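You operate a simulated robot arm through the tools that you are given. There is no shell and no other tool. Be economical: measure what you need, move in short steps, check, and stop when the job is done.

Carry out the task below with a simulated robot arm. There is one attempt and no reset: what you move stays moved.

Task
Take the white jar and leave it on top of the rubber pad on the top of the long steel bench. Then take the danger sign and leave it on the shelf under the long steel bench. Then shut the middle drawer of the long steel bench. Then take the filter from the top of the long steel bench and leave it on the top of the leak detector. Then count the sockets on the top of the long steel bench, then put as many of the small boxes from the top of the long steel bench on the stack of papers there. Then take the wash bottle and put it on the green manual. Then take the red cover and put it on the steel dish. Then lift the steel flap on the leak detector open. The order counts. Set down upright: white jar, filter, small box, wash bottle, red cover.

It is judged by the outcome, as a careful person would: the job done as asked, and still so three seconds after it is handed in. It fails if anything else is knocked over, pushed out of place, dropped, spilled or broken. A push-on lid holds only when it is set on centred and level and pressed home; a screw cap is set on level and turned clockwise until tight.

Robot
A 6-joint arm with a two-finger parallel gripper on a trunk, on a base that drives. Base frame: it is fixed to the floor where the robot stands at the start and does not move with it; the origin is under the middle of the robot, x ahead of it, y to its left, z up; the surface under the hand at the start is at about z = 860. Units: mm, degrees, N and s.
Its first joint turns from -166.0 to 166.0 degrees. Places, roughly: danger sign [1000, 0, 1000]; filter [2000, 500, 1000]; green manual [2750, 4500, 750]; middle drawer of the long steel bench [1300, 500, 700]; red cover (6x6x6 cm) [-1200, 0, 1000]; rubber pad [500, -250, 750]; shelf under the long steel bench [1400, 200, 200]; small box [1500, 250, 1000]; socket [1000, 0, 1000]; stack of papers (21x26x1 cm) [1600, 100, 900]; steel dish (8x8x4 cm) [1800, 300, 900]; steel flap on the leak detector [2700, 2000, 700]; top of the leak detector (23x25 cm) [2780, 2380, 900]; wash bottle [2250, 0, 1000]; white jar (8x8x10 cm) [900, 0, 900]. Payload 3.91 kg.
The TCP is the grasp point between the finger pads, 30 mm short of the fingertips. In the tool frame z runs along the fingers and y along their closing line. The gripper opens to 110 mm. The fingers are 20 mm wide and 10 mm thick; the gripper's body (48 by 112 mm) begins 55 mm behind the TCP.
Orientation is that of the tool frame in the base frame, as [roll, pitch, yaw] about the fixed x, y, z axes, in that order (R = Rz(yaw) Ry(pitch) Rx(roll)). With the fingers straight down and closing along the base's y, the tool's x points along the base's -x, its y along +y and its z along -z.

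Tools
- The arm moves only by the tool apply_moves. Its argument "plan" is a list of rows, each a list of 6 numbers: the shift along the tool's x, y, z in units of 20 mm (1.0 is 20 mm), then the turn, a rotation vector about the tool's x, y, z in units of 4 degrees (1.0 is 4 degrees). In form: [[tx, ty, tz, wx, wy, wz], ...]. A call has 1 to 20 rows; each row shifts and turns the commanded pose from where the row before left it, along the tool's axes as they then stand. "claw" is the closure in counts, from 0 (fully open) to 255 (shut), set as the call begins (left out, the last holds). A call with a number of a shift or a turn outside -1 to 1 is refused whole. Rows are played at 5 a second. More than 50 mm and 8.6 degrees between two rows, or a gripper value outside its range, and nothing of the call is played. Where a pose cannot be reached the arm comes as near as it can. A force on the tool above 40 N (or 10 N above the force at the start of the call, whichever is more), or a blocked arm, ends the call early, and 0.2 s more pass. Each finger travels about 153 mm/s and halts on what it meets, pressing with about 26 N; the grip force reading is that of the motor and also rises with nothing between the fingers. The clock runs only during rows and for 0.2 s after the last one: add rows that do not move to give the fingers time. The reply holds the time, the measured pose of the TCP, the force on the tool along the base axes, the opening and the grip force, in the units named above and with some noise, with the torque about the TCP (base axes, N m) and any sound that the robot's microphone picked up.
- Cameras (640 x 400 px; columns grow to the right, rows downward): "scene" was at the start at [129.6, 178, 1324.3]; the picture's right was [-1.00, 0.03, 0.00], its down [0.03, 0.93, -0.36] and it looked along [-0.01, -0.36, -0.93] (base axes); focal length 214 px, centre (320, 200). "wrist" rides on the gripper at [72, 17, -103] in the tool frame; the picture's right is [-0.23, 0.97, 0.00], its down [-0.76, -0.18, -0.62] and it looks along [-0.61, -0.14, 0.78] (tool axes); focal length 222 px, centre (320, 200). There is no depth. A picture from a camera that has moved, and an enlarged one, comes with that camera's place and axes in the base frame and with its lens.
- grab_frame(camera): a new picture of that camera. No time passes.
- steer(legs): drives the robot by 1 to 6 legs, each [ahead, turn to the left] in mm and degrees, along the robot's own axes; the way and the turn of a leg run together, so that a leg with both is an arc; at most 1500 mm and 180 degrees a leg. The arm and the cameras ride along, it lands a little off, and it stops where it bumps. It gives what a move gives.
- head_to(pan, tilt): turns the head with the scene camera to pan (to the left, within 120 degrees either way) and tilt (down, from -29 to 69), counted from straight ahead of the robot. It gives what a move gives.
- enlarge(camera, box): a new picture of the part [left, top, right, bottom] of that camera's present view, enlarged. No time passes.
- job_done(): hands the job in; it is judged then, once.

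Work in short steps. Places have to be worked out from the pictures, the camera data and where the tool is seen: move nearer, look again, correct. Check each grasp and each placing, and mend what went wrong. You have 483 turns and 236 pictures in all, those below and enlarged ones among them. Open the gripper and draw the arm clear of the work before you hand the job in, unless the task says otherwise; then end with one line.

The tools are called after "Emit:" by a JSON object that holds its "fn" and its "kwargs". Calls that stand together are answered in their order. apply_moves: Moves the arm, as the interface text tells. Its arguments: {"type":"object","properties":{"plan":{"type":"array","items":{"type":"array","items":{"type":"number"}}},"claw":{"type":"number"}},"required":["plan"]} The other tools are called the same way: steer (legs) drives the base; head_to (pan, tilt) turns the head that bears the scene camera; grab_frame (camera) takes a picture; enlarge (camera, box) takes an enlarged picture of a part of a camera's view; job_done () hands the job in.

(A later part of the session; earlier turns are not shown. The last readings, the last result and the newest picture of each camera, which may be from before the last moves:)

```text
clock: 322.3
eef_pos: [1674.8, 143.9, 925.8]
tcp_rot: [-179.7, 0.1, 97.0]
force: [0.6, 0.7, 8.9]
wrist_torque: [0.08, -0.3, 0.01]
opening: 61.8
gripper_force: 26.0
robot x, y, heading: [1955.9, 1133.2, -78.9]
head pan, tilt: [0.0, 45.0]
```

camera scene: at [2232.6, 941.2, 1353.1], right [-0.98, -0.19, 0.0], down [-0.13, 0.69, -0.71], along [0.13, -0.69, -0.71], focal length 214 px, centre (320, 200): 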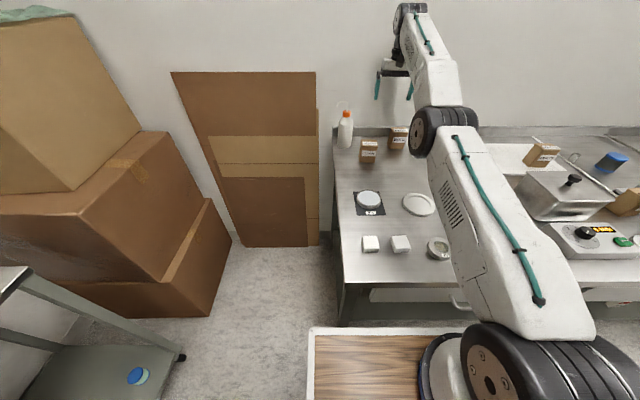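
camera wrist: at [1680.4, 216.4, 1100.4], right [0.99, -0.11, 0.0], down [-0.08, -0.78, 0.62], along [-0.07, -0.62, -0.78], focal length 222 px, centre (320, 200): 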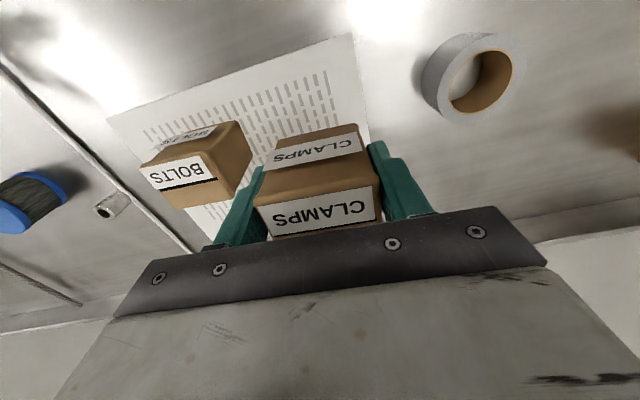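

Contact (9 N). I release to ~88 mm and rise, drifting inward to stay within reach.

Emit:
{"fn": "apply_moves", "kwargs": {"claw": 50, "plan": [[0, 0, 0, 0, 0, 0], [0, 0, 0, 0, 0, 0], [0, 0, 0, 0, 0, 0]]}}

Emit:
{"fn": "apply_moves", "kwargs": {"plan": [[0, 0, -0.5, 0, 0, 0], [0, 0, -1, 0, 0, 0], [0, 0, -1, 0, 0, 0], [0.3, 0, -1, 0, 0, 0], [1, 0, -1, 0, 0, 0], [1, 0, -0.5, 0, 0, 0], [1, 0, 0, 0, 0, 0], [0, 0, 0, 0, 0, 0]]}}

Emit:
{"fn": "grab_frame", "kwargs": {"camera": "wrist"}}

Emit:
{"fn": "enlarge", "kwargs": {"camera": "scene", "box": [480, 100, 640, 200]}}

```text
clock: 323.1
eef_pos: [1673.6, 143.2, 923.8]
tcp_rot: [-179.9, 0.0, 97.1]
force: [0.3, 0.1, 0.2]
wrist_torque: [0.01, 0.03, -0.01]
opening: 88.3
gripper_force: 0.1
robot x, y, heading: [1952.8, 1135.5, -79.1]
head pan, tilt: [0.0, 45.0]
```

```text
clock: 324.9
eef_pos: [1667.0, 207.2, 1022.8]
tcp_rot: [-179.8, 0.0, 97.2]
force: [-0.3, -1.0, 0.0]
wrist_torque: [0.01, -0.01, -0.03]
opening: 88.7
gripper_force: 0.0
robot x, y, heading: [1953.5, 1137.0, -79.1]
head pan, tilt: [0.0, 45.0]
```

```text
111 pictures are left
camera wrist: at [1673.2, 281.8, 1127.3], right [0.99, -0.11, 0.0], down [-0.08, -0.78, 0.62], along [-0.07, -0.62, -0.78], focal length 222 px, centre (320, 200)
```

wrist: 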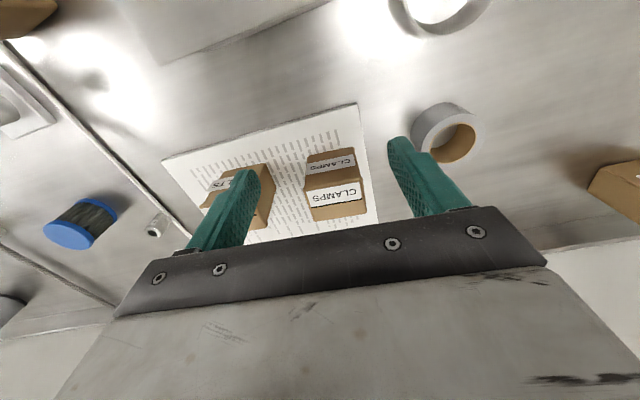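

```text
4.00 times, centred on (560, 150) of scene
camera zoom: at [2227.0, 970.3, 1353.2], right [-0.98, -0.19, 0.0], down [-0.13, 0.69, -0.71], along [0.13, -0.69, -0.71], focal length 858 px, centre (-640, 400)
```

zoom: 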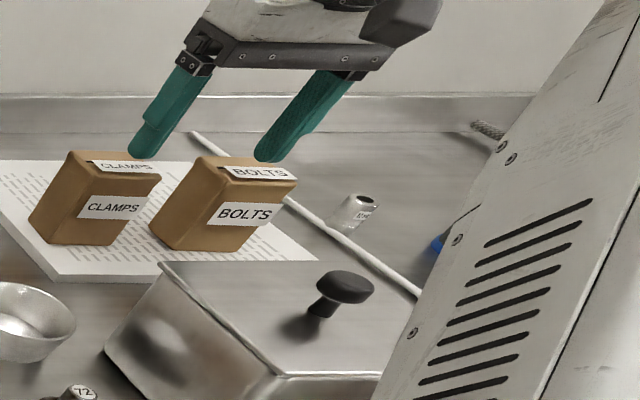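

Both boxes stand on the papers (two sockets, two boxes). Next the wash bottle; I measure it in an enlarged view.

Emit:
{"fn": "enlarge", "kwargs": {"camera": "scene", "box": [326, 80, 406, 140]}}

```text
6.67 times, centred on (366, 110) of scene
camera zoom: at [2227.0, 970.3, 1353.2], right [-0.98, -0.19, 0.0], down [-0.13, 0.69, -0.71], along [0.13, -0.69, -0.71], focal length 1430 px, centre (13, 800)
```

zoom: 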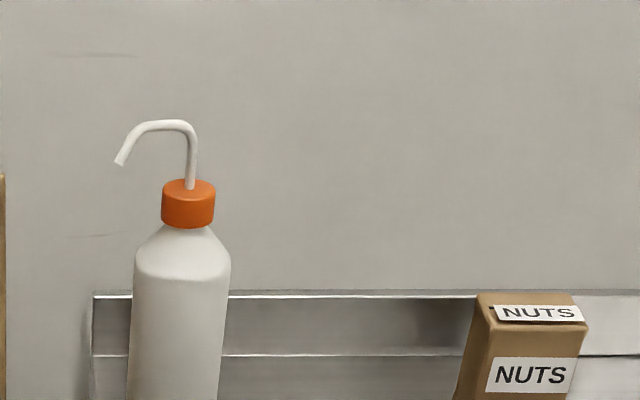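

Bottle: body ∅61 up to z≈950, cap to 1008, bent tube above. I'll grip its body with the tool tilted ~50°. First I move the hand to the front of it.

Emit:
{"fn": "apply_moves", "kwargs": {"claw": 0, "plan": [[0.3, 1, 0, 0, 0, 0], [0.3, 1, 0, 0, 0, 0], [0.3, 1, 0, 0, 0, 0], [0.3, 1, 0, 0, 0, 0], [0.3, 1, 0, 0, 0, 0], [0.3, 1, 0, 0, 0, 0], [0.3, 1, 0, 0, 0, 0], [0.3, 1, 0, 0, 0, 0], [0.3, 1, 0, 0, 0, 0], [0, 1, 0, 0, 0, 0], [0, 1, 0, 0, 0, 0], [0, 1, 0, 0, 0, 0], [0, 1, 0, 0, 0, 0], [0, 1, 0, 0, 0, 0], [0, 1, 0, 0, 0, 0], [0, 1, 0, 0, 0, 0], [0, 1, 0, 0, 0, 0], [0, 1, 0, 0, 0, 0], [0, 1, 0, 0, 0, 0], [0, 1, 0, 0, 0, 0]]}}

Emit:
{"fn": "apply_moves", "kwargs": {"plan": [[0, 1, 0, 0, 0, 0], [0, 1, 0, 0, 0, 0], [0, 1, 0, 0, 0, 0], [0, 1, 0, 0, 0, 0], [0, 1, 0, 0, 0, 0], [0, 1, 0, 0, 0, 0], [0, 1, 0, 0, 0, 0], [0, 1, 0, 0, 0, 0], [0, 1, 0, 0, 0, 0], [0, 0, 0, 0, 0, 0]]}}

Emit:
{"fn": "apply_moves", "kwargs": {"plan": [[0, 0, 0, 0, -1, 0], [0, 0, 0, 0, -1, 0], [0, 0, 0, 0, -1, 0], [0, 0, 0, 0, -1, 0], [0, 0, 0, 0, -1, 0], [0, 0, 0, 0, -1, 0], [0, 0, 0, 0, -1, 0], [0, 0, 0, 0, -1, 0], [0, 0, 0, 0, -1, 0], [0, 0, 0, 0, -1, 0], [0, 0, 0, 0, -1, 0], [0, 0, 0, 0, -1, 0], [0, 0, 0, 0, -0.5, 0], [0, 0, 0, 0, 0, 0]]}}

Emit:
{"fn": "grab_frame", "kwargs": {"camera": "wrist"}}

Emit:
{"fn": "grab_frame", "kwargs": {"camera": "scene"}}

```text
clock: 329.1
eef_pos: [2056.1, 313.0, 1020.4]
tcp_rot: [-179.8, -0.1, 97.0]
force: [0.1, -1.4, 0.2]
wrist_torque: [-0.01, 0.01, -0.01]
opening: 110.1
gripper_force: 0.0
robot x, y, heading: [1952.2, 1134.8, -79.2]
head pan, tilt: [0.0, 45.0]
```

```text
clock: 331.3
eef_pos: [2237.0, 334.4, 1021.4]
tcp_rot: [-179.8, 0.1, 97.0]
force: [0.9, -0.4, 0.5]
wrist_torque: [0.0, 0.0, 0.01]
opening: 110.3
gripper_force: 0.0
robot x, y, heading: [1956.1, 1134.5, -79.1]
head pan, tilt: [0.0, 45.0]
```

```text
clock: 334.3
eef_pos: [2235.3, 332.9, 1021.9]
tcp_rot: [-179.6, 50.0, 97.3]
force: [-0.9, -0.1, -0.9]
wrist_torque: [-0.01, -0.01, -0.01]
opening: 110.0
gripper_force: 0.2
robot x, y, heading: [1954.2, 1134.9, -79.1]
head pan, tilt: [0.0, 45.0]
```

```text
108 pictures are left
camera wrist: at [2235.1, 459.7, 1033.4], right [0.99, -0.02, 0.17], down [-0.17, -0.03, 0.98], along [-0.02, -1.0, -0.04], focal length 222 px, centre (320, 200)
```

wrist: 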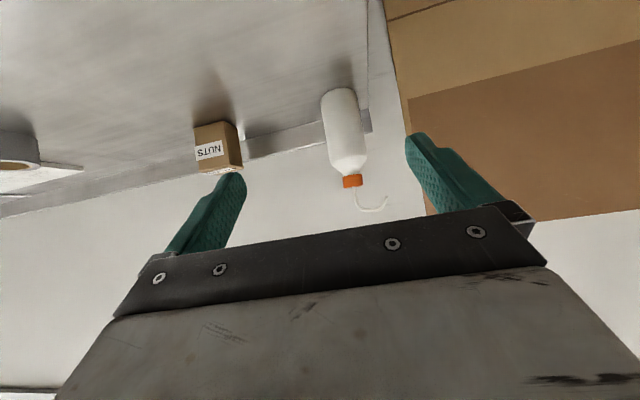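

```text
107 pictures are left
camera scene: at [2227.1, 970.4, 1353.1], right [-0.98, -0.19, 0.0], down [-0.13, 0.69, -0.71], along [0.13, -0.69, -0.71], focal length 214 px, centre (320, 200)
```

scene: 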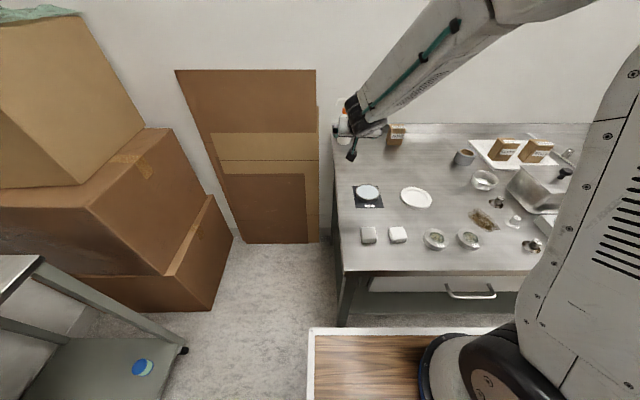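

Bottle axis judged at (2285, 100). I lower to z≈915, shift 20 mm, and advance 150 mm, then check.

Emit:
{"fn": "apply_moves", "kwargs": {"plan": [[0.82, 0.2, 0.69, 0, 0, 0], [0.82, 0.2, 0.69, 0, 0, 0], [0.82, 0.2, 0.69, 0, 0, 0], [0.82, 0.2, 0.69, 0, 0, 0], [0.82, 0.2, 0.69, 0, 0, 0], [-0.8, 0, 0.96, 0, 0, 0], [-0.8, 0, 0.96, 0, 0, 0], [-0.8, 0, 0.96, 0, 0, 0], [-0.8, 0, 0.96, 0, 0, 0], [-0.8, 0, 0.96, 0, 0, 0], [-0.8, 0, 0.96, 0, 0, 0], [0, 0, 0, 0, 0, 0]]}}

Emit:
{"fn": "grab_frame", "kwargs": {"camera": "wrist"}}

```text
clock: 336.9
eef_pos: [2274.1, 186.9, 912.8]
tcp_rot: [-179.6, 50.0, 97.4]
force: [-0.2, 0.3, -0.2]
wrist_torque: [0.03, -0.01, 0.01]
opening: 109.9
gripper_force: 0.0
robot x, y, heading: [1954.8, 1136.8, -78.9]
head pan, tilt: [0.0, 45.0]
```

```text
106 pictures are left
camera wrist: at [2274.7, 312.8, 924.7], right [0.99, -0.02, 0.17], down [-0.17, -0.03, 0.98], along [-0.02, -1.0, -0.04], focal length 222 px, centre (320, 200)
```

wrist: 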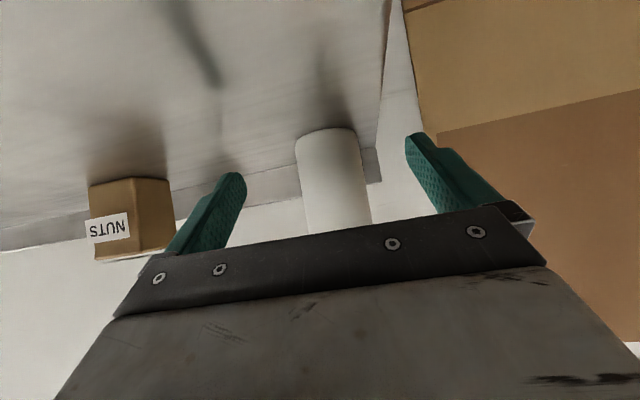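

Aligned (bottle axis ~(2287, 92)). I advance 87 mm so the fingers straddle it.

Emit:
{"fn": "apply_moves", "kwargs": {"plan": [[-0.7, 0.02, 0.835, 0, 0, 0], [-0.7, 0.02, 0.835, 0, 0, 0], [-0.7, 0.02, 0.835, 0, 0, 0], [-0.7, 0.02, 0.835, 0, 0, 0], [0, 0, 0, 0, 0, 0]]}}

Emit:
{"fn": "grab_frame", "kwargs": {"camera": "wrist"}}

Emit:
{"fn": "enlarge", "kwargs": {"camera": "scene", "box": [310, 70, 430, 160]}}

```text
clock: 338.1
eef_pos: [2285.6, 98.5, 914.4]
tcp_rot: [-179.6, 50.0, 97.4]
force: [-0.1, -1.0, 0.0]
wrist_torque: [0.01, -0.01, 0.0]
opening: 109.8
gripper_force: 0.1
robot x, y, heading: [1950.6, 1133.7, -78.9]
head pan, tilt: [0.0, 45.0]
```

```text
105 pictures are left
camera wrist: at [2285.3, 225.9, 926.7], right [0.99, -0.02, 0.17], down [-0.17, -0.03, 0.98], along [-0.02, -1.0, -0.04], focal length 222 px, centre (320, 200)
```

wrist: 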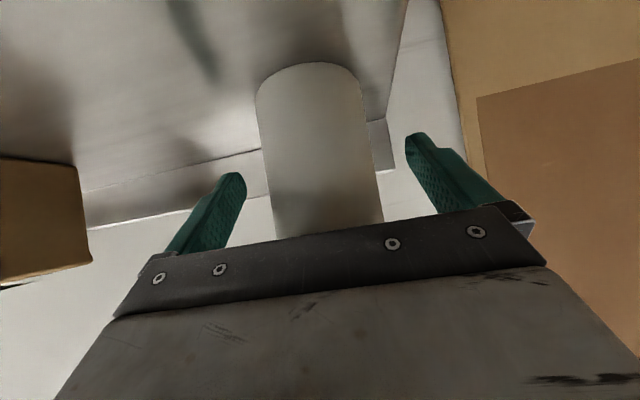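

```text
4.44 times, centred on (370, 115) of scene
camera zoom: at [2227.1, 970.4, 1353.1], right [-0.98, -0.19, 0.0], down [-0.13, 0.69, -0.71], along [0.13, -0.69, -0.71], focal length 953 px, centre (98, 578)
```

zoom: 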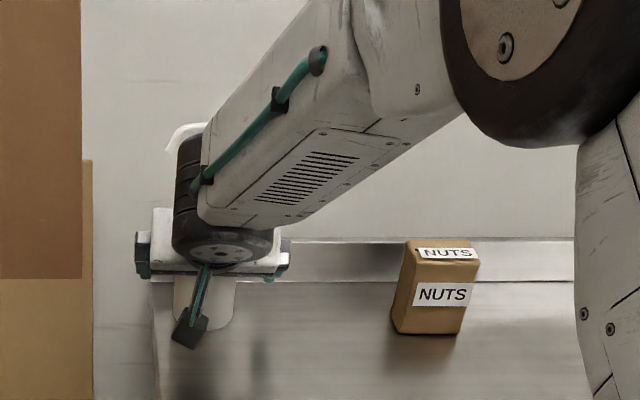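

Bottle is between the fingers. I close.

Emit:
{"fn": "apply_moves", "kwargs": {"claw": 255, "plan": [[0, 0, 0, 0, 0, 0], [0, 0, 0, 0, 0, 0], [0, 0, 0, 0, 0, 0], [0, 0, 0, 0, 0, 0]]}}

Emit:
{"fn": "grab_frame", "kwargs": {"camera": "wrist"}}

```text
clock: 339.1
eef_pos: [2285.8, 98.9, 916.4]
tcp_rot: [-179.6, 50.1, 97.5]
force: [1.1, -0.5, 0.3]
wrist_torque: [-0.08, 0.05, 0.0]
opening: 59.0
gripper_force: 25.9
robot x, y, heading: [1961.5, 1133.4, -79.0]
head pan, tilt: [0.0, 45.0]
```

```text
103 pictures are left
camera wrist: at [2285.3, 226.0, 926.8], right [0.99, -0.02, 0.17], down [-0.17, -0.03, 0.98], along [-0.02, -1.0, -0.04], focal length 222 px, centre (320, 200)
```

wrist: 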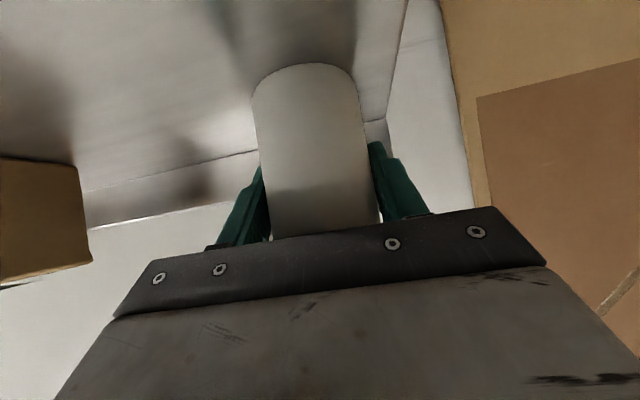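

Gripped. I lift while drawing inward.

Emit:
{"fn": "apply_moves", "kwargs": {"plan": [[-0.77, 0, -0.64, 0, 0, 0], [-0.77, 0, -0.64, 0, 0, 0], [-0.77, 0, -0.64, 0, 0, 0], [0, 0, -1, 0, 0, 0], [0, 0, -1, 0, 0, 0], [0, 0, -1, 0, 0, 0], [0, 0, -1, 0, 0, 0], [0, 0, -1, 0, 0, 0], [0.4, 0, -1, 0, 0, 0], [0.4, 0, -1, 0, 0, 0], [0.4, 0, -1, 0, 0, 0], [0.4, 0, -1, 0, 0, 0], [0, 0, 0, 0, 0, 0]]}}

Emit:
{"fn": "grab_frame", "kwargs": {"camera": "wrist"}}

Emit:
{"fn": "grab_frame", "kwargs": {"camera": "scene"}}

```text
clock: 341.9
eef_pos: [2267.3, 258.1, 1062.9]
tcp_rot: [-179.5, 50.0, 97.3]
force: [0.3, -0.3, -1.9]
wrist_torque: [0.04, -0.03, 0.0]
opening: 59.0
gripper_force: 25.8
robot x, y, heading: [1959.0, 1133.9, -79.0]
head pan, tilt: [0.0, 45.0]
```

```text
102 pictures are left
camera wrist: at [2267.2, 384.3, 1074.8], right [0.99, -0.03, 0.17], down [-0.17, -0.03, 0.98], along [-0.02, -1.0, -0.04], focal length 222 px, centre (320, 200)
```

wrist: 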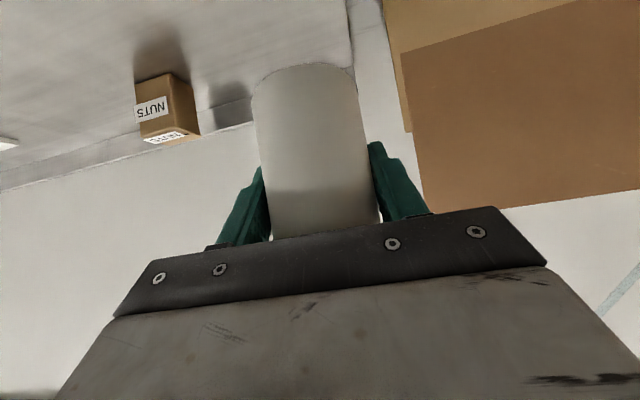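

```text
101 pictures are left
camera scene: at [2227.2, 970.2, 1353.1], right [-0.98, -0.19, 0.0], down [-0.13, 0.69, -0.71], along [0.13, -0.69, -0.71], focal length 214 px, centre (320, 200)
```

scene: 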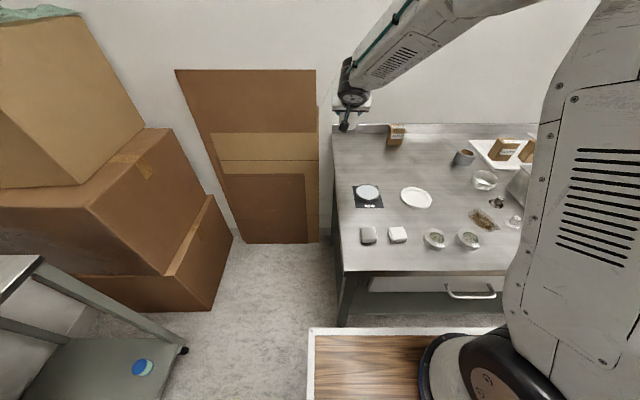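

Bottle held. I draw the hand in for travel and retreat from the bench the way I came.

Emit:
{"fn": "apply_moves", "kwargs": {"plan": [[0.35, 0, -0.94, 0, 0, 0], [0.35, 0, -0.94, 0, 0, 0], [0.35, 0, -0.94, 0, 0, 0], [0.35, 0, -0.94, 0, 0, 0], [0.35, 0, -0.94, 0, 0, 0], [0.35, 0, -0.94, 0, 0, 0], [0.35, 0, -0.94, 0, 0, 0], [0.35, 0, -0.94, 0, 0, 0], [0.35, 0, -0.94, 0, 0, 0], [0, 0, 0, 0, 0, 0]]}}

Emit:
{"fn": "steer", "kwargs": {"legs": [[0, -28], [-580, 0], [0, 30]]}}

Emit:
{"fn": "grab_frame", "kwargs": {"camera": "wrist"}}

```text
clock: 344.1
eef_pos: [2246.8, 425.6, 1125.5]
tcp_rot: [-179.6, 50.0, 97.3]
force: [-0.2, 0.8, -2.2]
wrist_torque: [0.04, -0.01, 0.0]
opening: 59.4
gripper_force: 26.7
robot x, y, heading: [1952.3, 1130.7, -79.1]
head pan, tilt: [0.0, 45.0]
```

```text
clock: 350.2
eef_pos: [2431.0, 984.8, 1126.3]
tcp_rot: [-179.5, 50.0, 98.8]
force: [-0.3, -0.1, -2.7]
wrist_torque: [0.01, -0.01, 0.01]
opening: 59.2
gripper_force: 26.1
robot x, y, heading: [2123.3, 1685.2, -77.7]
head pan, tilt: [0.0, 45.0]
```

```text
100 pictures are left
camera wrist: at [2428.2, 1110.6, 1138.0], right [0.99, 0.0, 0.17], down [-0.17, -0.04, 0.98], along [0.01, -1.0, -0.04], focal length 222 px, centre (320, 200)
```

wrist: 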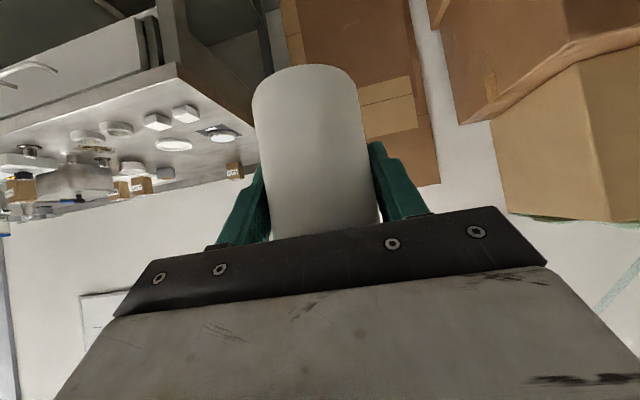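

Now I turn right 180° and drive north past the table.

Emit:
{"fn": "steer", "kwargs": {"legs": [[0, -180], [1200, 0]]}}

Emit:
{"fn": "head_to", "kwargs": {"pan": -25, "tilt": 25}}

Emit:
{"fn": "grab_frame", "kwargs": {"camera": "scene"}}

```text
clock: 363.8
eef_pos: [1619.4, 3579.2, 1126.2]
tcp_rot: [-179.7, 50.0, -83.3]
force: [0.1, 0.1, -2.3]
wrist_torque: [0.05, -0.02, -0.01]
opening: 59.2
gripper_force: 25.6
robot x, y, heading: [1906.0, 2865.2, 100.5]
head pan, tilt: [0.0, 45.0]
```

```text
clock: 364.6
eef_pos: [1619.7, 3578.9, 1127.2]
tcp_rot: [-179.6, 50.0, -83.2]
force: [0.3, -0.4, -2.6]
wrist_torque: [0.02, -0.01, 0.02]
opening: 59.2
gripper_force: 26.0
robot x, y, heading: [1904.3, 2865.0, 100.4]
head pan, tilt: [-25.0, 25.0]
```

```text
99 pictures are left
camera scene: at [1673.2, 3041.1, 1383.6], right [0.97, -0.25, 0.0], down [-0.11, -0.41, -0.91], along [0.23, 0.88, -0.42], focal length 214 px, centre (320, 200)
```

scene: 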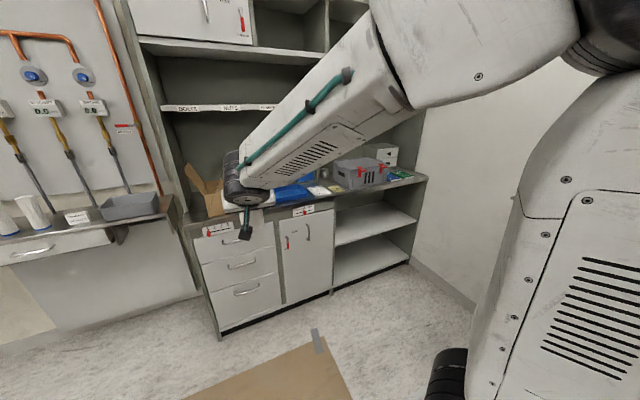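

Emit:
{"fn": "enlarge", "kwargs": {"camera": "scene", "box": [230, 120, 430, 245]}}

```text
3.20 times, centred on (330, 182) of scene
camera zoom: at [1673.2, 3041.1, 1383.6], right [0.97, -0.25, 0.0], down [-0.11, -0.41, -0.91], along [0.23, 0.88, -0.42], focal length 686 px, centre (288, 256)
```

zoom: 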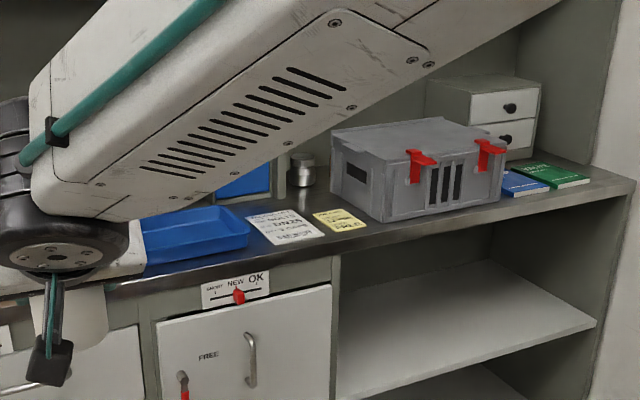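

The green manual lies at about (2722, 4460) on the counter, right of the grey toolbox. I draw the hand in a bit more and drive toward it, ending angled about 45° to the counter.

Emit:
{"fn": "apply_moves", "kwargs": {"plan": [[0.64, 0, -0.77, 0, 0, 0], [0.64, 0, -0.77, 0, 0, 0], [0.64, 0, -0.77, 0, 0, 0], [0, 0, 0, 0, 0, 0]]}}

Emit:
{"fn": "steer", "kwargs": {"legs": [[0, -23], [640, 0]]}}

Emit:
{"fn": "head_to", "kwargs": {"pan": -15, "tilt": 30}}

Emit:
{"fn": "grab_frame", "kwargs": {"camera": "scene"}}

```text
clock: 365.6
eef_pos: [1625.7, 3520.6, 1126.8]
tcp_rot: [-179.7, 50.0, -83.3]
force: [-1.0, 0.4, -2.2]
wrist_torque: [0.0, -0.02, -0.02]
opening: 59.2
gripper_force: 25.8
robot x, y, heading: [1903.3, 2867.5, 100.6]
head pan, tilt: [-25.0, 25.0]
```

```text
clock: 370.4
eef_pos: [2041.9, 4207.1, 1126.6]
tcp_rot: [-179.6, 50.0, -106.2]
force: [-1.2, 1.2, -1.9]
wrist_torque: [0.0, 0.02, 0.04]
opening: 59.2
gripper_force: 25.9
robot x, y, heading: [2045.9, 3497.3, 77.3]
head pan, tilt: [-25.0, 25.0]
```

```text
clock: 371.2
eef_pos: [2043.1, 4207.3, 1127.7]
tcp_rot: [-179.5, 50.0, -106.2]
force: [-1.0, 0.4, -1.8]
wrist_torque: [0.03, 0.0, -0.01]
opening: 59.1
gripper_force: 25.9
robot x, y, heading: [2041.3, 3497.9, 77.5]
head pan, tilt: [-15.0, 30.0]
```

```text
97 pictures are left
camera scene: at [1885.5, 3755.2, 1375.8], right [0.89, -0.46, 0.0], down [-0.23, -0.44, -0.87], along [0.4, 0.77, -0.5], focal length 214 px, centre (320, 200)
```

scene: 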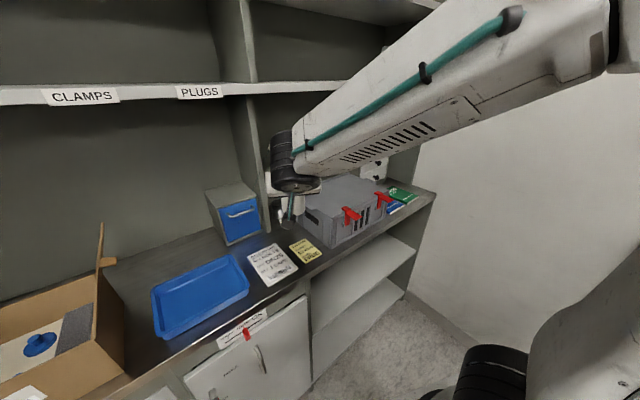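

The hutch is well set back; clear. I turn right 20°.

Emit:
{"fn": "steer", "kwargs": {"legs": [[0, -20]]}}

Emit:
{"fn": "head_to", "kwargs": {"pan": 0, "tilt": 30}}

Emit:
{"fn": "grab_frame", "kwargs": {"camera": "scene"}}

Emit:
{"fn": "grab_frame", "kwargs": {"camera": "wrist"}}

```text
clock: 372.6
eef_pos: [2288.1, 4163.8, 1126.3]
tcp_rot: [-179.6, 50.0, -126.5]
force: [0.4, -0.4, -1.4]
wrist_torque: [0.0, 0.03, -0.03]
opening: 59.0
gripper_force: 25.9
robot x, y, heading: [2042.5, 3496.4, 57.5]
head pan, tilt: [-15.0, 30.0]
```

```text
clock: 373.4
eef_pos: [2286.4, 4163.8, 1127.2]
tcp_rot: [-179.6, 50.0, -126.6]
force: [-0.3, 0.1, -2.2]
wrist_torque: [0.0, 0.0, 0.0]
opening: 59.4
gripper_force: 26.0
robot x, y, heading: [2042.2, 3498.5, 57.0]
head pan, tilt: [0.0, 30.0]
```

```text
96 pictures are left
camera scene: at [1967.0, 3809.6, 1375.7], right [0.84, -0.54, 0.0], down [-0.27, -0.42, -0.87], along [0.47, 0.73, -0.5], focal length 214 px, centre (320, 200)
```

scene: 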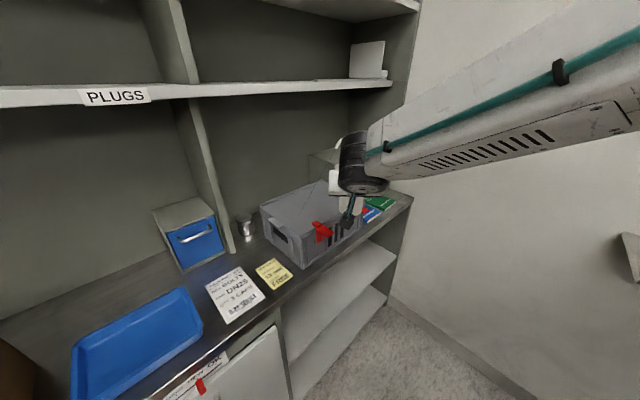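

```text
95 pictures are left
camera wrist: at [2197.7, 4072.4, 1138.8], right [-0.69, 0.7, 0.17], down [0.15, -0.09, 0.98], along [0.71, 0.71, -0.04], focal length 222 px, centre (320, 200)
```

wrist: 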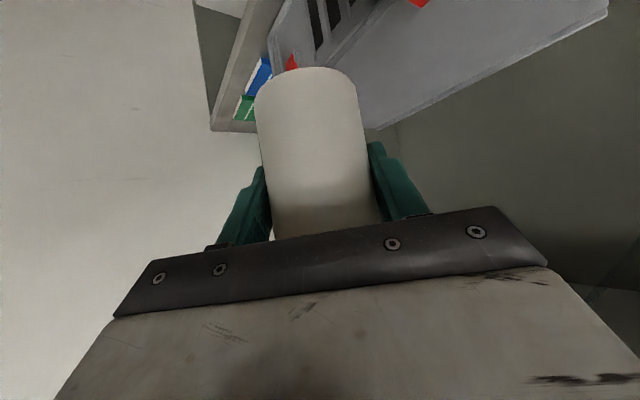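

I enlarge to refine the manual's place.

Emit:
{"fn": "enlarge", "kwargs": {"camera": "scene", "box": [320, 170, 420, 240]}}

Emit:
{"fn": "enlarge", "kwargs": {"camera": "wrist", "box": [200, 0, 320, 140]}}

```text
5.71 times, centred on (370, 205) of scene
camera zoom: at [1967.0, 3809.6, 1375.7], right [0.84, -0.54, 0.0], down [-0.27, -0.42, -0.87], along [0.47, 0.73, -0.5], focal length 1226 px, centre (34, 171)
```

zoom: 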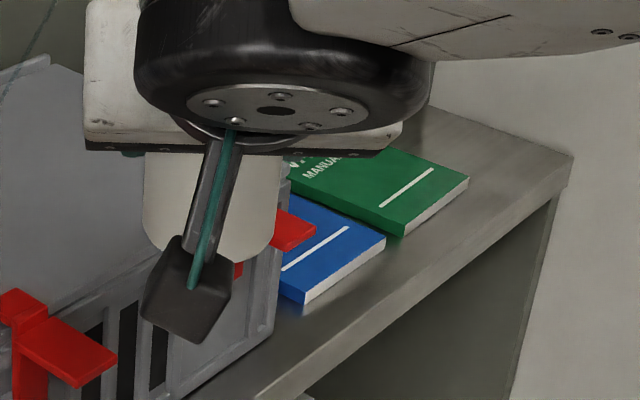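

```text
2.86 times, centred on (260, 70) of wrist
camera zoom: at [2197.7, 4072.4, 1138.8], right [-0.69, 0.7, 0.17], down [0.15, -0.09, 0.98], along [0.71, 0.71, -0.04], focal length 635 px, centre (491, 571)
```

zoom: 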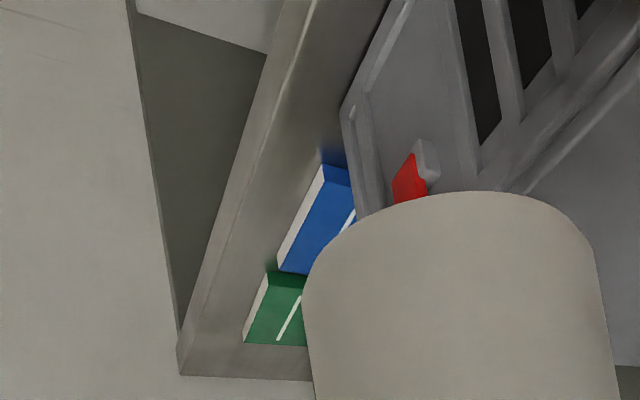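

Refined: manual centre ≈ (2683, 4422), top ≈ z 862. I shift the hand right 165 mm, then advance partway.

Emit:
{"fn": "apply_moves", "kwargs": {"plan": [[0, -1, 0, 0, 0, 0], [0, -1, 0, 0, 0, 0], [0, -1, 0, 0, 0, 0], [0, -1, 0, 0, 0, 0], [0, -1, 0, 0, 0, 0], [0, -1, 0, 0, 0, 0], [0, -1, 0, 0, 0, 0], [0, -1, 0, 0, 0, 0], [0, -0.25, 0, 0, 0, 0], [-0.826, 0, 0.985, 0, 0, 0], [-0.826, 0, 0.985, 0, 0, 0], [-0.826, 0, 0.985, 0, 0, 0], [-0.826, 0, 0.985, 0, 0, 0], [-0.826, 0, 0.985, 0, 0, 0], [-0.826, 0, 0.985, 0, 0, 0], [-0.826, 0, 0.985, 0, 0, 0], [0, 0, 0, 0, 0, 0]]}}

Emit:
{"fn": "grab_frame", "kwargs": {"camera": "scene"}}

Emit:
{"fn": "grab_frame", "kwargs": {"camera": "wrist"}}

```text
clock: 377.0
eef_pos: [2529.1, 4208.9, 1128.6]
tcp_rot: [-179.6, 50.0, -126.3]
force: [-0.7, 0.2, -1.8]
wrist_torque: [0.01, -0.01, 0.0]
opening: 59.3
gripper_force: 26.1
robot x, y, heading: [2042.3, 3497.8, 57.4]
head pan, tilt: [0.0, 30.0]
```

```text
92 pictures are left
camera scene: at [1966.9, 3809.6, 1375.7], right [0.84, -0.54, 0.0], down [-0.27, -0.42, -0.87], along [0.47, 0.73, -0.5], focal length 214 px, centre (320, 200)
```

scene: 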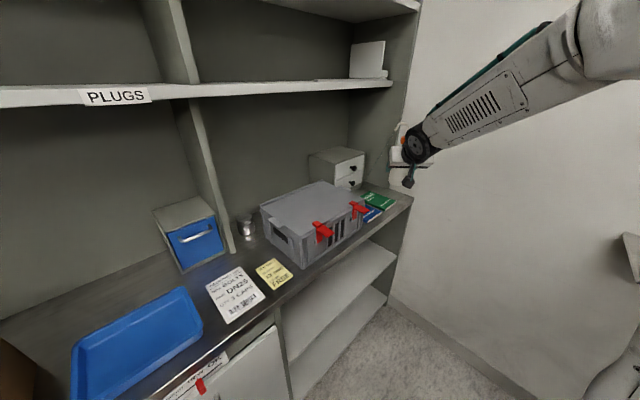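

```text
91 pictures are left
camera wrist: at [2437.3, 4118.1, 1139.8], right [-0.69, 0.7, 0.17], down [0.15, -0.09, 0.98], along [0.71, 0.71, -0.04], focal length 222 px, centre (320, 200)
```

wrist: 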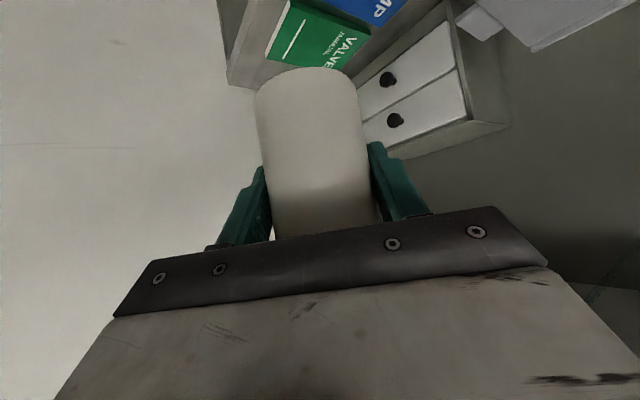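

I enlarge the scene to fix the manual's corners.

Emit:
{"fn": "enlarge", "kwargs": {"camera": "scene", "box": [340, 170, 420, 230]}}

```text
6.67 times, centred on (380, 200) of scene
camera zoom: at [1966.9, 3809.6, 1375.7], right [0.84, -0.54, 0.0], down [-0.27, -0.42, -0.87], along [0.47, 0.73, -0.5], focal length 1430 px, centre (-80, 200)
```

zoom: 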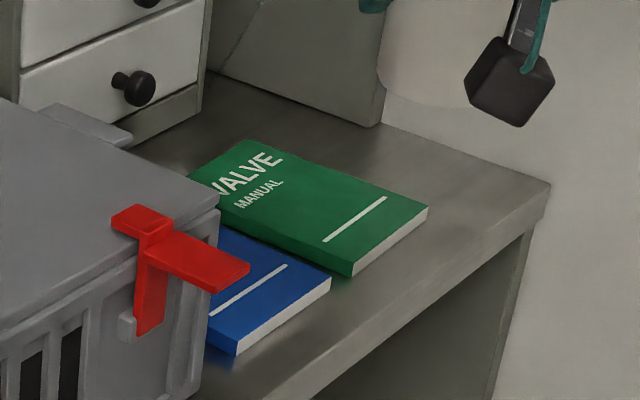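

Manual centre ≈ (2680, 4410). I advance 244 mm over it.

Emit:
{"fn": "apply_moves", "kwargs": {"plan": [[-0.785, 0, 0.935, 0, 0, 0], [-0.785, 0, 0.935, 0, 0, 0], [-0.785, 0, 0.935, 0, 0, 0], [-0.785, 0, 0.935, 0, 0, 0], [-0.785, 0, 0.935, 0, 0, 0], [-0.785, 0, 0.935, 0, 0, 0], [-0.785, 0, 0.935, 0, 0, 0], [-0.785, 0, 0.935, 0, 0, 0], [-0.785, 0, 0.935, 0, 0, 0], [-0.785, 0, 0.935, 0, 0, 0], [0, 0, 0, 0, 0, 0]]}}

Emit:
{"fn": "grab_frame", "kwargs": {"camera": "scene"}}

Emit:
{"fn": "grab_frame", "kwargs": {"camera": "wrist"}}

```text
clock: 379.4
eef_pos: [2674.2, 4405.5, 1124.9]
tcp_rot: [-179.6, 50.1, -126.5]
force: [-0.2, -0.7, -2.3]
wrist_torque: [0.03, 0.02, -0.01]
opening: 59.0
gripper_force: 26.0
robot x, y, heading: [2045.9, 3495.5, 57.4]
head pan, tilt: [0.0, 30.0]
```

```text
89 pictures are left
camera scene: at [1967.0, 3809.7, 1375.7], right [0.84, -0.54, 0.0], down [-0.27, -0.42, -0.87], along [0.47, 0.73, -0.5], focal length 214 px, centre (320, 200)
```

scene: 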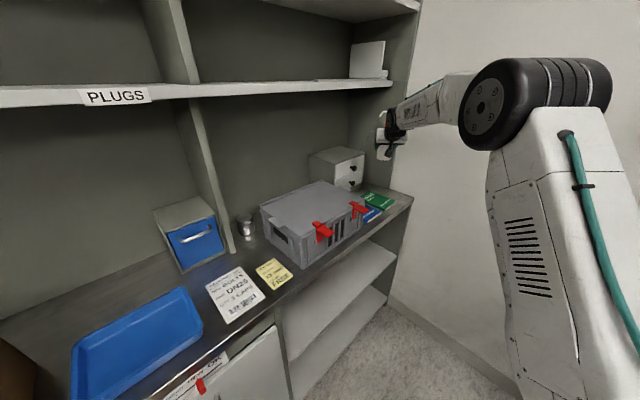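

```text
88 pictures are left
camera wrist: at [2584.5, 4315.1, 1137.8], right [-0.69, 0.7, 0.17], down [0.15, -0.09, 0.98], along [0.71, 0.71, -0.04], focal length 222 px, centre (320, 200)
```

wrist: 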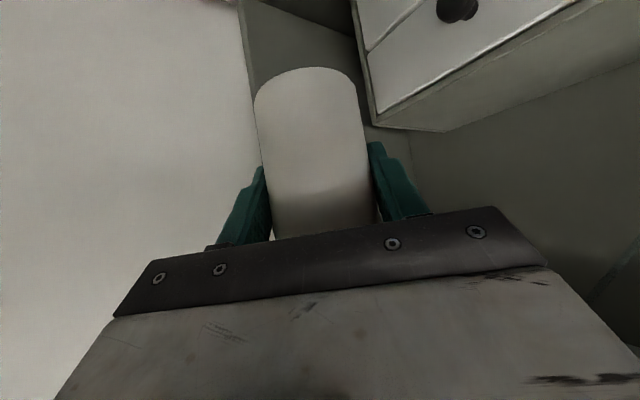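

I lower 135 mm, then check from the scene.

Emit:
{"fn": "apply_moves", "kwargs": {"plan": [[0.86, 0, 0.72, 0, 0, 0], [0.86, 0, 0.72, 0, 0, 0], [0.86, 0, 0.72, 0, 0, 0], [0.86, 0, 0.72, 0, 0, 0], [0.86, 0, 0.72, 0, 0, 0], [0.86, 0, 0.72, 0, 0, 0], [0, 0, 0, 0, 0, 0]]}}

Emit:
{"fn": "enlarge", "kwargs": {"camera": "scene", "box": [320, 120, 440, 220]}}

Emit:
{"fn": "grab_frame", "kwargs": {"camera": "wrist"}}

```text
clock: 381.0
eef_pos: [2676.2, 4404.0, 992.3]
tcp_rot: [-179.5, 49.9, -126.6]
force: [0.1, -0.3, -1.8]
wrist_torque: [-0.04, 0.01, -0.01]
opening: 59.0
gripper_force: 26.4
robot x, y, heading: [2041.0, 3500.0, 57.0]
head pan, tilt: [0.0, 30.0]
```

```text
4.00 times, centred on (380, 170) of scene
camera zoom: at [1967.0, 3809.7, 1375.7], right [0.84, -0.54, 0.0], down [-0.27, -0.42, -0.87], along [0.47, 0.73, -0.5], focal length 858 px, centre (80, 320)
```

zoom: 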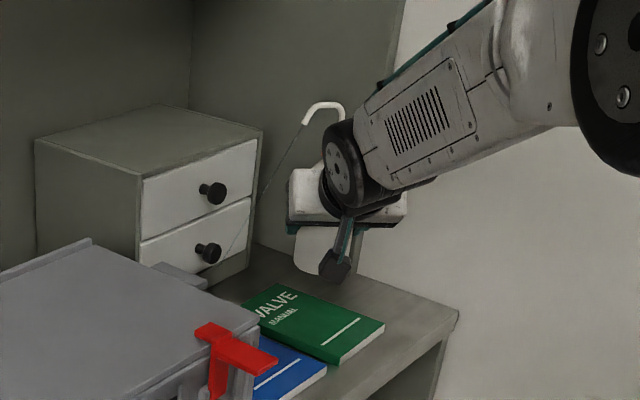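

```text
86 pictures are left
camera wrist: at [2585.6, 4312.6, 1005.6], right [-0.69, 0.7, 0.17], down [0.15, -0.09, 0.98], along [0.71, 0.71, -0.04], focal length 222 px, centre (320, 200)
```

wrist: 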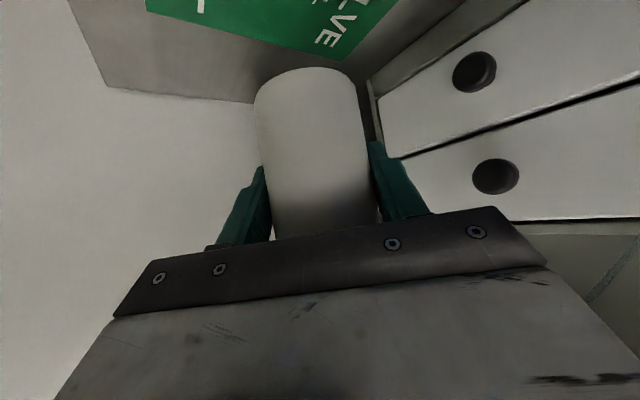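

Wrist view confirms manual centre ≈ (2681, 4403) vs bottle axis (2680, 4410). I lower further.

Emit:
{"fn": "apply_moves", "kwargs": {"plan": [[0.7, 0, 0.59, 0, 0, 0], [0.7, 0, 0.59, 0, 0, 0], [0.7, 0, 0.59, 0, 0, 0], [0, 0, 0, 0, 0, 0]]}}

Emit:
{"fn": "enlarge", "kwargs": {"camera": "scene", "box": [320, 120, 440, 220]}}

```text
clock: 382.0
eef_pos: [2674.7, 4403.3, 937.1]
tcp_rot: [-179.6, 49.9, -126.5]
force: [0.7, -0.3, -2.6]
wrist_torque: [0.04, 0.01, -0.01]
opening: 58.8
gripper_force: 26.4
robot x, y, heading: [2044.7, 3498.1, 57.4]
head pan, tilt: [0.0, 30.0]
```

```text
4.00 times, centred on (380, 170) of scene
camera zoom: at [1967.0, 3809.7, 1375.7], right [0.84, -0.54, 0.0], down [-0.27, -0.42, -0.87], along [0.47, 0.73, -0.5], focal length 858 px, centre (80, 320)
```

zoom: 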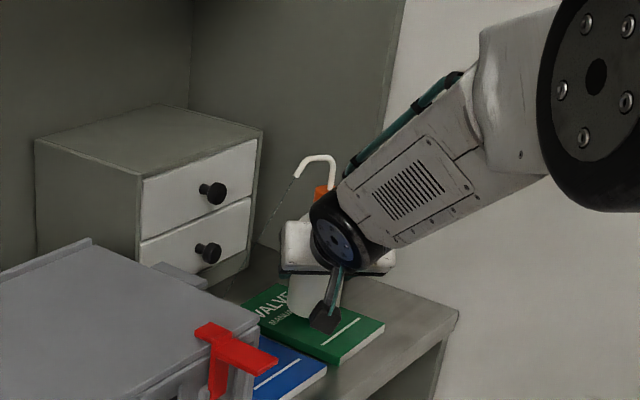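

Looks well placed. Fine steps down (2 mm each) until contact.

Emit:
{"fn": "apply_moves", "kwargs": {"plan": [[0.115, 0, 0.096, 0, 0, 0], [0.115, 0, 0.096, 0, 0, 0], [0.115, 0, 0.096, 0, 0, 0], [0, 0, 0, 0, 0, 0]]}}

```text
clock: 383.0
eef_pos: [2673.7, 4403.9, 928.7]
tcp_rot: [-179.7, 49.9, -126.4]
force: [-0.2, 0.1, -2.1]
wrist_torque: [-0.05, 0.01, -0.02]
opening: 59.2
gripper_force: 25.9
robot x, y, heading: [2044.1, 3497.3, 57.0]
head pan, tilt: [0.0, 30.0]
```

Emit:
{"fn": "apply_moves", "kwargs": {"plan": [[0.077, 0, 0.064, 0, 0, 0], [0.077, 0, 0.064, 0, 0, 0], [0.077, 0, 0.064, 0, 0, 0], [0, 0, 0, 0, 0, 0]]}}

```text
clock: 384.0
eef_pos: [2675.4, 4402.7, 926.7]
tcp_rot: [-179.7, 50.3, -126.5]
force: [0.6, 0.1, 20.7]
wrist_torque: [-0.06, 0.06, 0.06]
opening: 58.9
gripper_force: 26.1
robot x, y, heading: [2043.8, 3497.6, 57.0]
head pan, tilt: [0.0, 30.0]
```

Contact at 927. I ease off, open and withdraw along the tool axis.

Emit:
{"fn": "apply_moves", "kwargs": {"plan": [[-0.077, 0, -0.064, 0, 0, 0], [0, 0, 0, 0, 0, 0]]}}

Emit:
{"fn": "apply_moves", "kwargs": {"claw": 0, "plan": [[0, 0, 0, 0, 0, 0], [0, 0, 0, 0, 0, 0], [0, 0, 0, 0, 0, 0]]}}

Emit:
{"fn": "apply_moves", "kwargs": {"plan": [[0, 0, -0.5, 0, 0, 0], [0, 0, -1, 0, 0, 0], [0, 0, -1, 0, 0, 0], [0, 0, -1, 0, 0, 0], [0, 0, -1, 0, 0, 0], [0, 0, -1, 0, 0, 0], [0, 0, -1, 0, 0, 0], [0, 0, -1, 0, 0, 0], [0, 0, 0, 0, 0, 0]]}}

Emit:
{"fn": "grab_frame", "kwargs": {"camera": "wrist"}}

Emit:
{"fn": "enlarge", "kwargs": {"camera": "scene", "box": [320, 120, 440, 220]}}

```text
clock: 384.6
eef_pos: [2676.1, 4402.8, 926.9]
tcp_rot: [-179.8, 50.1, -126.4]
force: [4.3, 4.4, 16.7]
wrist_torque: [0.34, -0.24, 0.04]
opening: 59.3
gripper_force: 26.0
robot x, y, heading: [2047.4, 3497.4, 57.1]
head pan, tilt: [0.0, 30.0]
```

```text
clock: 385.4
eef_pos: [2674.1, 4404.2, 925.4]
tcp_rot: [-179.7, 50.0, -126.4]
force: [-0.5, -0.1, 0.0]
wrist_torque: [-0.03, 0.0, 0.03]
opening: 110.0
gripper_force: 0.0
robot x, y, heading: [2043.1, 3498.3, 57.0]
head pan, tilt: [0.0, 30.0]
```

```text
clock: 387.4
eef_pos: [2606.2, 4311.2, 1022.1]
tcp_rot: [-179.6, 49.9, -126.4]
force: [0.8, 0.7, -0.5]
wrist_torque: [0.04, 0.01, -0.01]
opening: 109.9
gripper_force: 0.0
robot x, y, heading: [2044.4, 3494.4, 57.2]
head pan, tilt: [0.0, 30.0]
```

```text
84 pictures are left
camera wrist: at [2515.5, 4220.2, 1034.6], right [-0.69, 0.7, 0.17], down [0.15, -0.09, 0.98], along [0.71, 0.71, -0.04], focal length 222 px, centre (320, 200)
```

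wrist: 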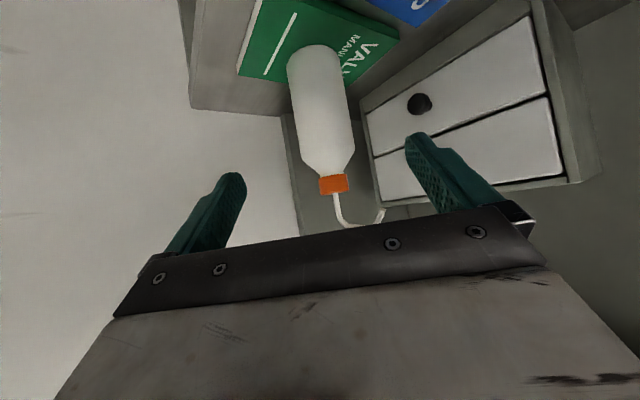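

```text
4.00 times, centred on (380, 170) of scene
camera zoom: at [1967.0, 3809.7, 1375.7], right [0.84, -0.54, 0.0], down [-0.27, -0.42, -0.87], along [0.47, 0.73, -0.5], focal length 858 px, centre (80, 320)
```

zoom: 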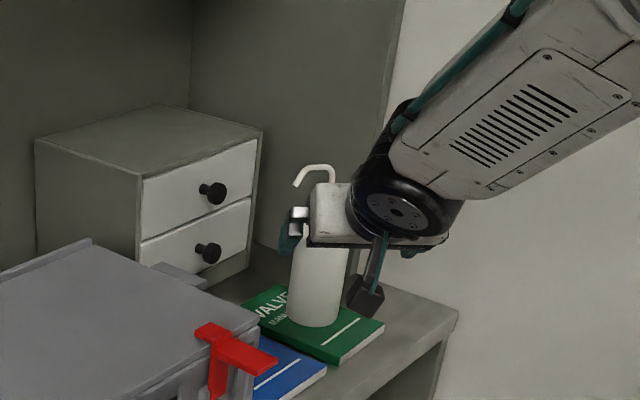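

The bottle stands on the manual. I withdraw, bring the tool back to vertical, and prepare to drive out.

Emit:
{"fn": "apply_moves", "kwargs": {"plan": [[0.7, 0, -1, 0, 0, 0], [0.7, 0, -1, 0, 0, 0], [0.7, 0, -1, 0, 0, 0], [0.7, 0, -1, 0, 0, 0], [0.7, 0, -1, 0, 0, 0], [0.7, 0, -1, 0, 0, 0], [0.7, 0, -1, 0, 0, 0], [0.7, 0, -1, 0, 0, 0], [0.7, 0, -1, 0, 0, 0], [0.7, 0, -1, 0, 0, 0], [0.7, 0, -1, 0, 0, 0], [0.5, 1, -0.8, 0, 0, 0], [0.5, 1, -0.8, 0, 0, 0], [0.5, 1, -0.8, 0, 0, 0], [0.5, 1, -0.8, 0, 0, 0], [0, 0, 0, 0, 0, 0]]}}

Emit:
{"fn": "apply_moves", "kwargs": {"plan": [[0, 0, 0, 0, 1, 0], [0, 0, 0, 0, 1, 0], [0, 0, 0, 0, 1, 0], [0, 0, 0, 0, 1, 0], [0, 0, 0, 0, 1, 0], [0, 0, 0, 0, 1, 0], [0, 0, 0, 0, 1, 0], [0, 0, 0, 0, 1, 0], [0, 0, 0, 0, 1, 0], [0, 0, 0, 0, 1, 0], [0, 0, 0, 0, 1, 0], [0, 0, 0, 0, 1, 0], [0, 0, 0, 0, 0.5, 0], [0, 0, 0, 0, 0, 0]]}}

Emit:
{"fn": "head_to", "kwargs": {"pan": -10, "tilt": 30}}

Emit:
{"fn": "grab_frame", "kwargs": {"camera": "scene"}}

```text
clock: 390.8
eef_pos: [2334.8, 4085.1, 1054.1]
tcp_rot: [-179.6, 50.1, -126.5]
force: [-0.5, -0.2, 0.1]
wrist_torque: [-0.01, 0.0, -0.01]
opening: 109.8
gripper_force: 0.1
robot x, y, heading: [2044.0, 3497.0, 57.0]
head pan, tilt: [0.0, 30.0]
```

```text
clock: 393.8
eef_pos: [2336.1, 4084.9, 1054.6]
tcp_rot: [-179.8, 0.0, -126.7]
force: [0.0, 1.0, -0.3]
wrist_torque: [-0.01, 0.01, 0.0]
opening: 109.9
gripper_force: 0.1
robot x, y, heading: [2044.1, 3499.0, 57.5]
head pan, tilt: [0.0, 30.0]
```

```text
clock: 394.5
eef_pos: [2337.6, 4085.6, 1055.6]
tcp_rot: [-179.7, 0.0, -126.7]
force: [-0.3, -0.5, -0.3]
wrist_torque: [0.01, 0.03, -0.02]
opening: 110.1
gripper_force: 0.1
robot x, y, heading: [2042.7, 3498.2, 57.0]
head pan, tilt: [-10.0, 30.0]
```

```text
82 pictures are left
camera scene: at [1979.3, 3800.0, 1375.8], right [0.73, -0.68, 0.0], down [-0.34, -0.37, -0.87], along [0.59, 0.64, -0.5], focal length 214 px, centre (320, 200)
```

scene: 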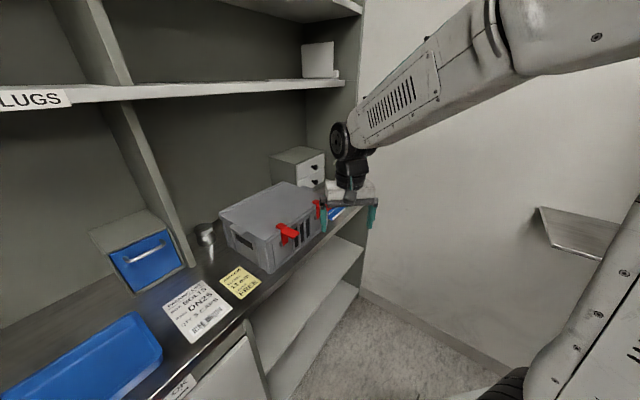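

I raise the hand, then back out along an arc.

Emit:
{"fn": "apply_moves", "kwargs": {"plan": [[0, 0, -1, 0, 0, 0], [0, 0, -1, 0, 0, 0], [0, 0, -1, 0, 0, 0], [0, 0, -1, 0, 0, 0], [0, 0, 0, 0, 0, 0]]}}

Emit:
{"fn": "steer", "kwargs": {"legs": [[-420, -25]]}}

```text
clock: 395.7
eef_pos: [2336.4, 4085.5, 1135.3]
tcp_rot: [-179.9, -0.1, -126.7]
force: [0.0, 0.3, 0.0]
wrist_torque: [0.03, 0.02, -0.02]
opening: 109.8
gripper_force: 0.0
robot x, y, heading: [2043.3, 3503.3, 57.2]
head pan, tilt: [-10.0, 30.0]
```

```text
clock: 398.3
eef_pos: [2260.8, 3618.0, 1135.1]
tcp_rot: [-179.7, 0.1, -151.4]
force: [-1.0, -0.1, -0.2]
wrist_torque: [-0.03, 0.01, 0.0]
opening: 110.0
gripper_force: 0.0
robot x, y, heading: [1753.8, 3208.9, 32.7]
head pan, tilt: [-10.0, 30.0]
```

As planned. I rotate left, pass north of the table heading west.

Emit:
{"fn": "steer", "kwargs": {"legs": [[0, 134], [360, 0], [0, 25], [1300, 0]]}}

Emit:
{"fn": "head_to", "kwargs": {"pan": 60, "tilt": 20}}

Emit:
{"fn": "grab_frame", "kwargs": {"camera": "scene"}}

```text
clock: 413.6
eef_pos: [-500.0, 2812.9, 1135.3]
tcp_rot: [-179.8, 0.0, 7.6]
force: [-0.6, 0.3, -0.3]
wrist_torque: [-0.01, 0.03, -0.02]
opening: 109.8
gripper_force: 0.2
robot x, y, heading: [123.7, 3011.4, -168.7]
head pan, tilt: [-10.0, 30.0]
```

```text
clock: 415.1
eef_pos: [-500.0, 2814.1, 1135.4]
tcp_rot: [-179.8, -0.1, 7.5]
force: [-0.5, 0.1, 0.0]
wrist_torque: [-0.04, 0.02, 0.03]
opening: 109.8
gripper_force: 0.1
robot x, y, heading: [121.2, 3016.5, -168.5]
head pan, tilt: [60.0, 20.0]
```

```text
81 pictures are left
camera scene: at [16.4, 2668.8, 1391.8], right [-0.95, 0.32, 0.0], down [0.11, 0.32, -0.94], along [-0.3, -0.89, -0.34], focal length 214 px, centre (320, 200)
```

scene: 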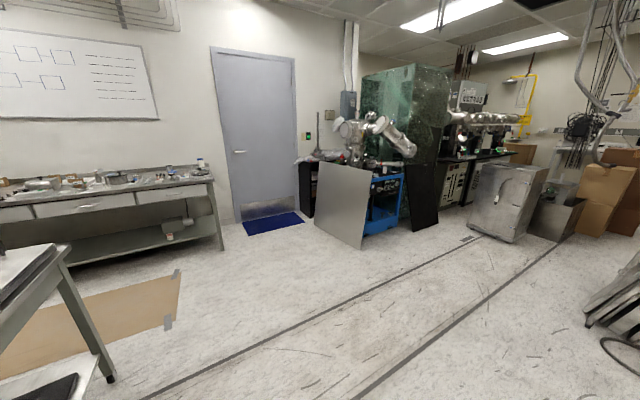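

I enlarge the blue-framed apparatus.

Emit:
{"fn": "enlarge", "kwargs": {"camera": "scene", "box": [290, 80, 450, 260]}}

```text
2.22 times, centred on (370, 170) of scene
camera zoom: at [16.4, 2668.8, 1391.8], right [-0.95, 0.32, 0.0], down [0.11, 0.32, -0.94], along [-0.3, -0.89, -0.34], focal length 477 px, centre (209, 267)
```

zoom: 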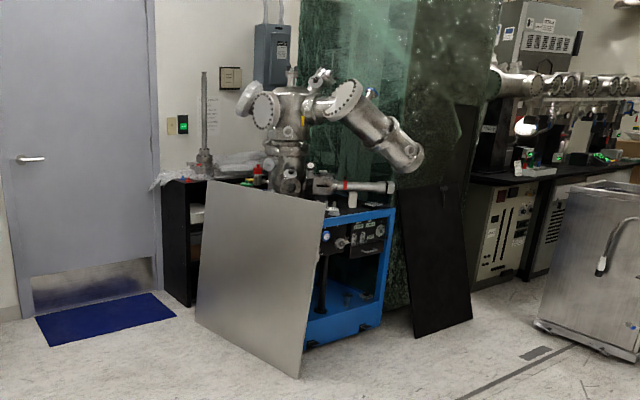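

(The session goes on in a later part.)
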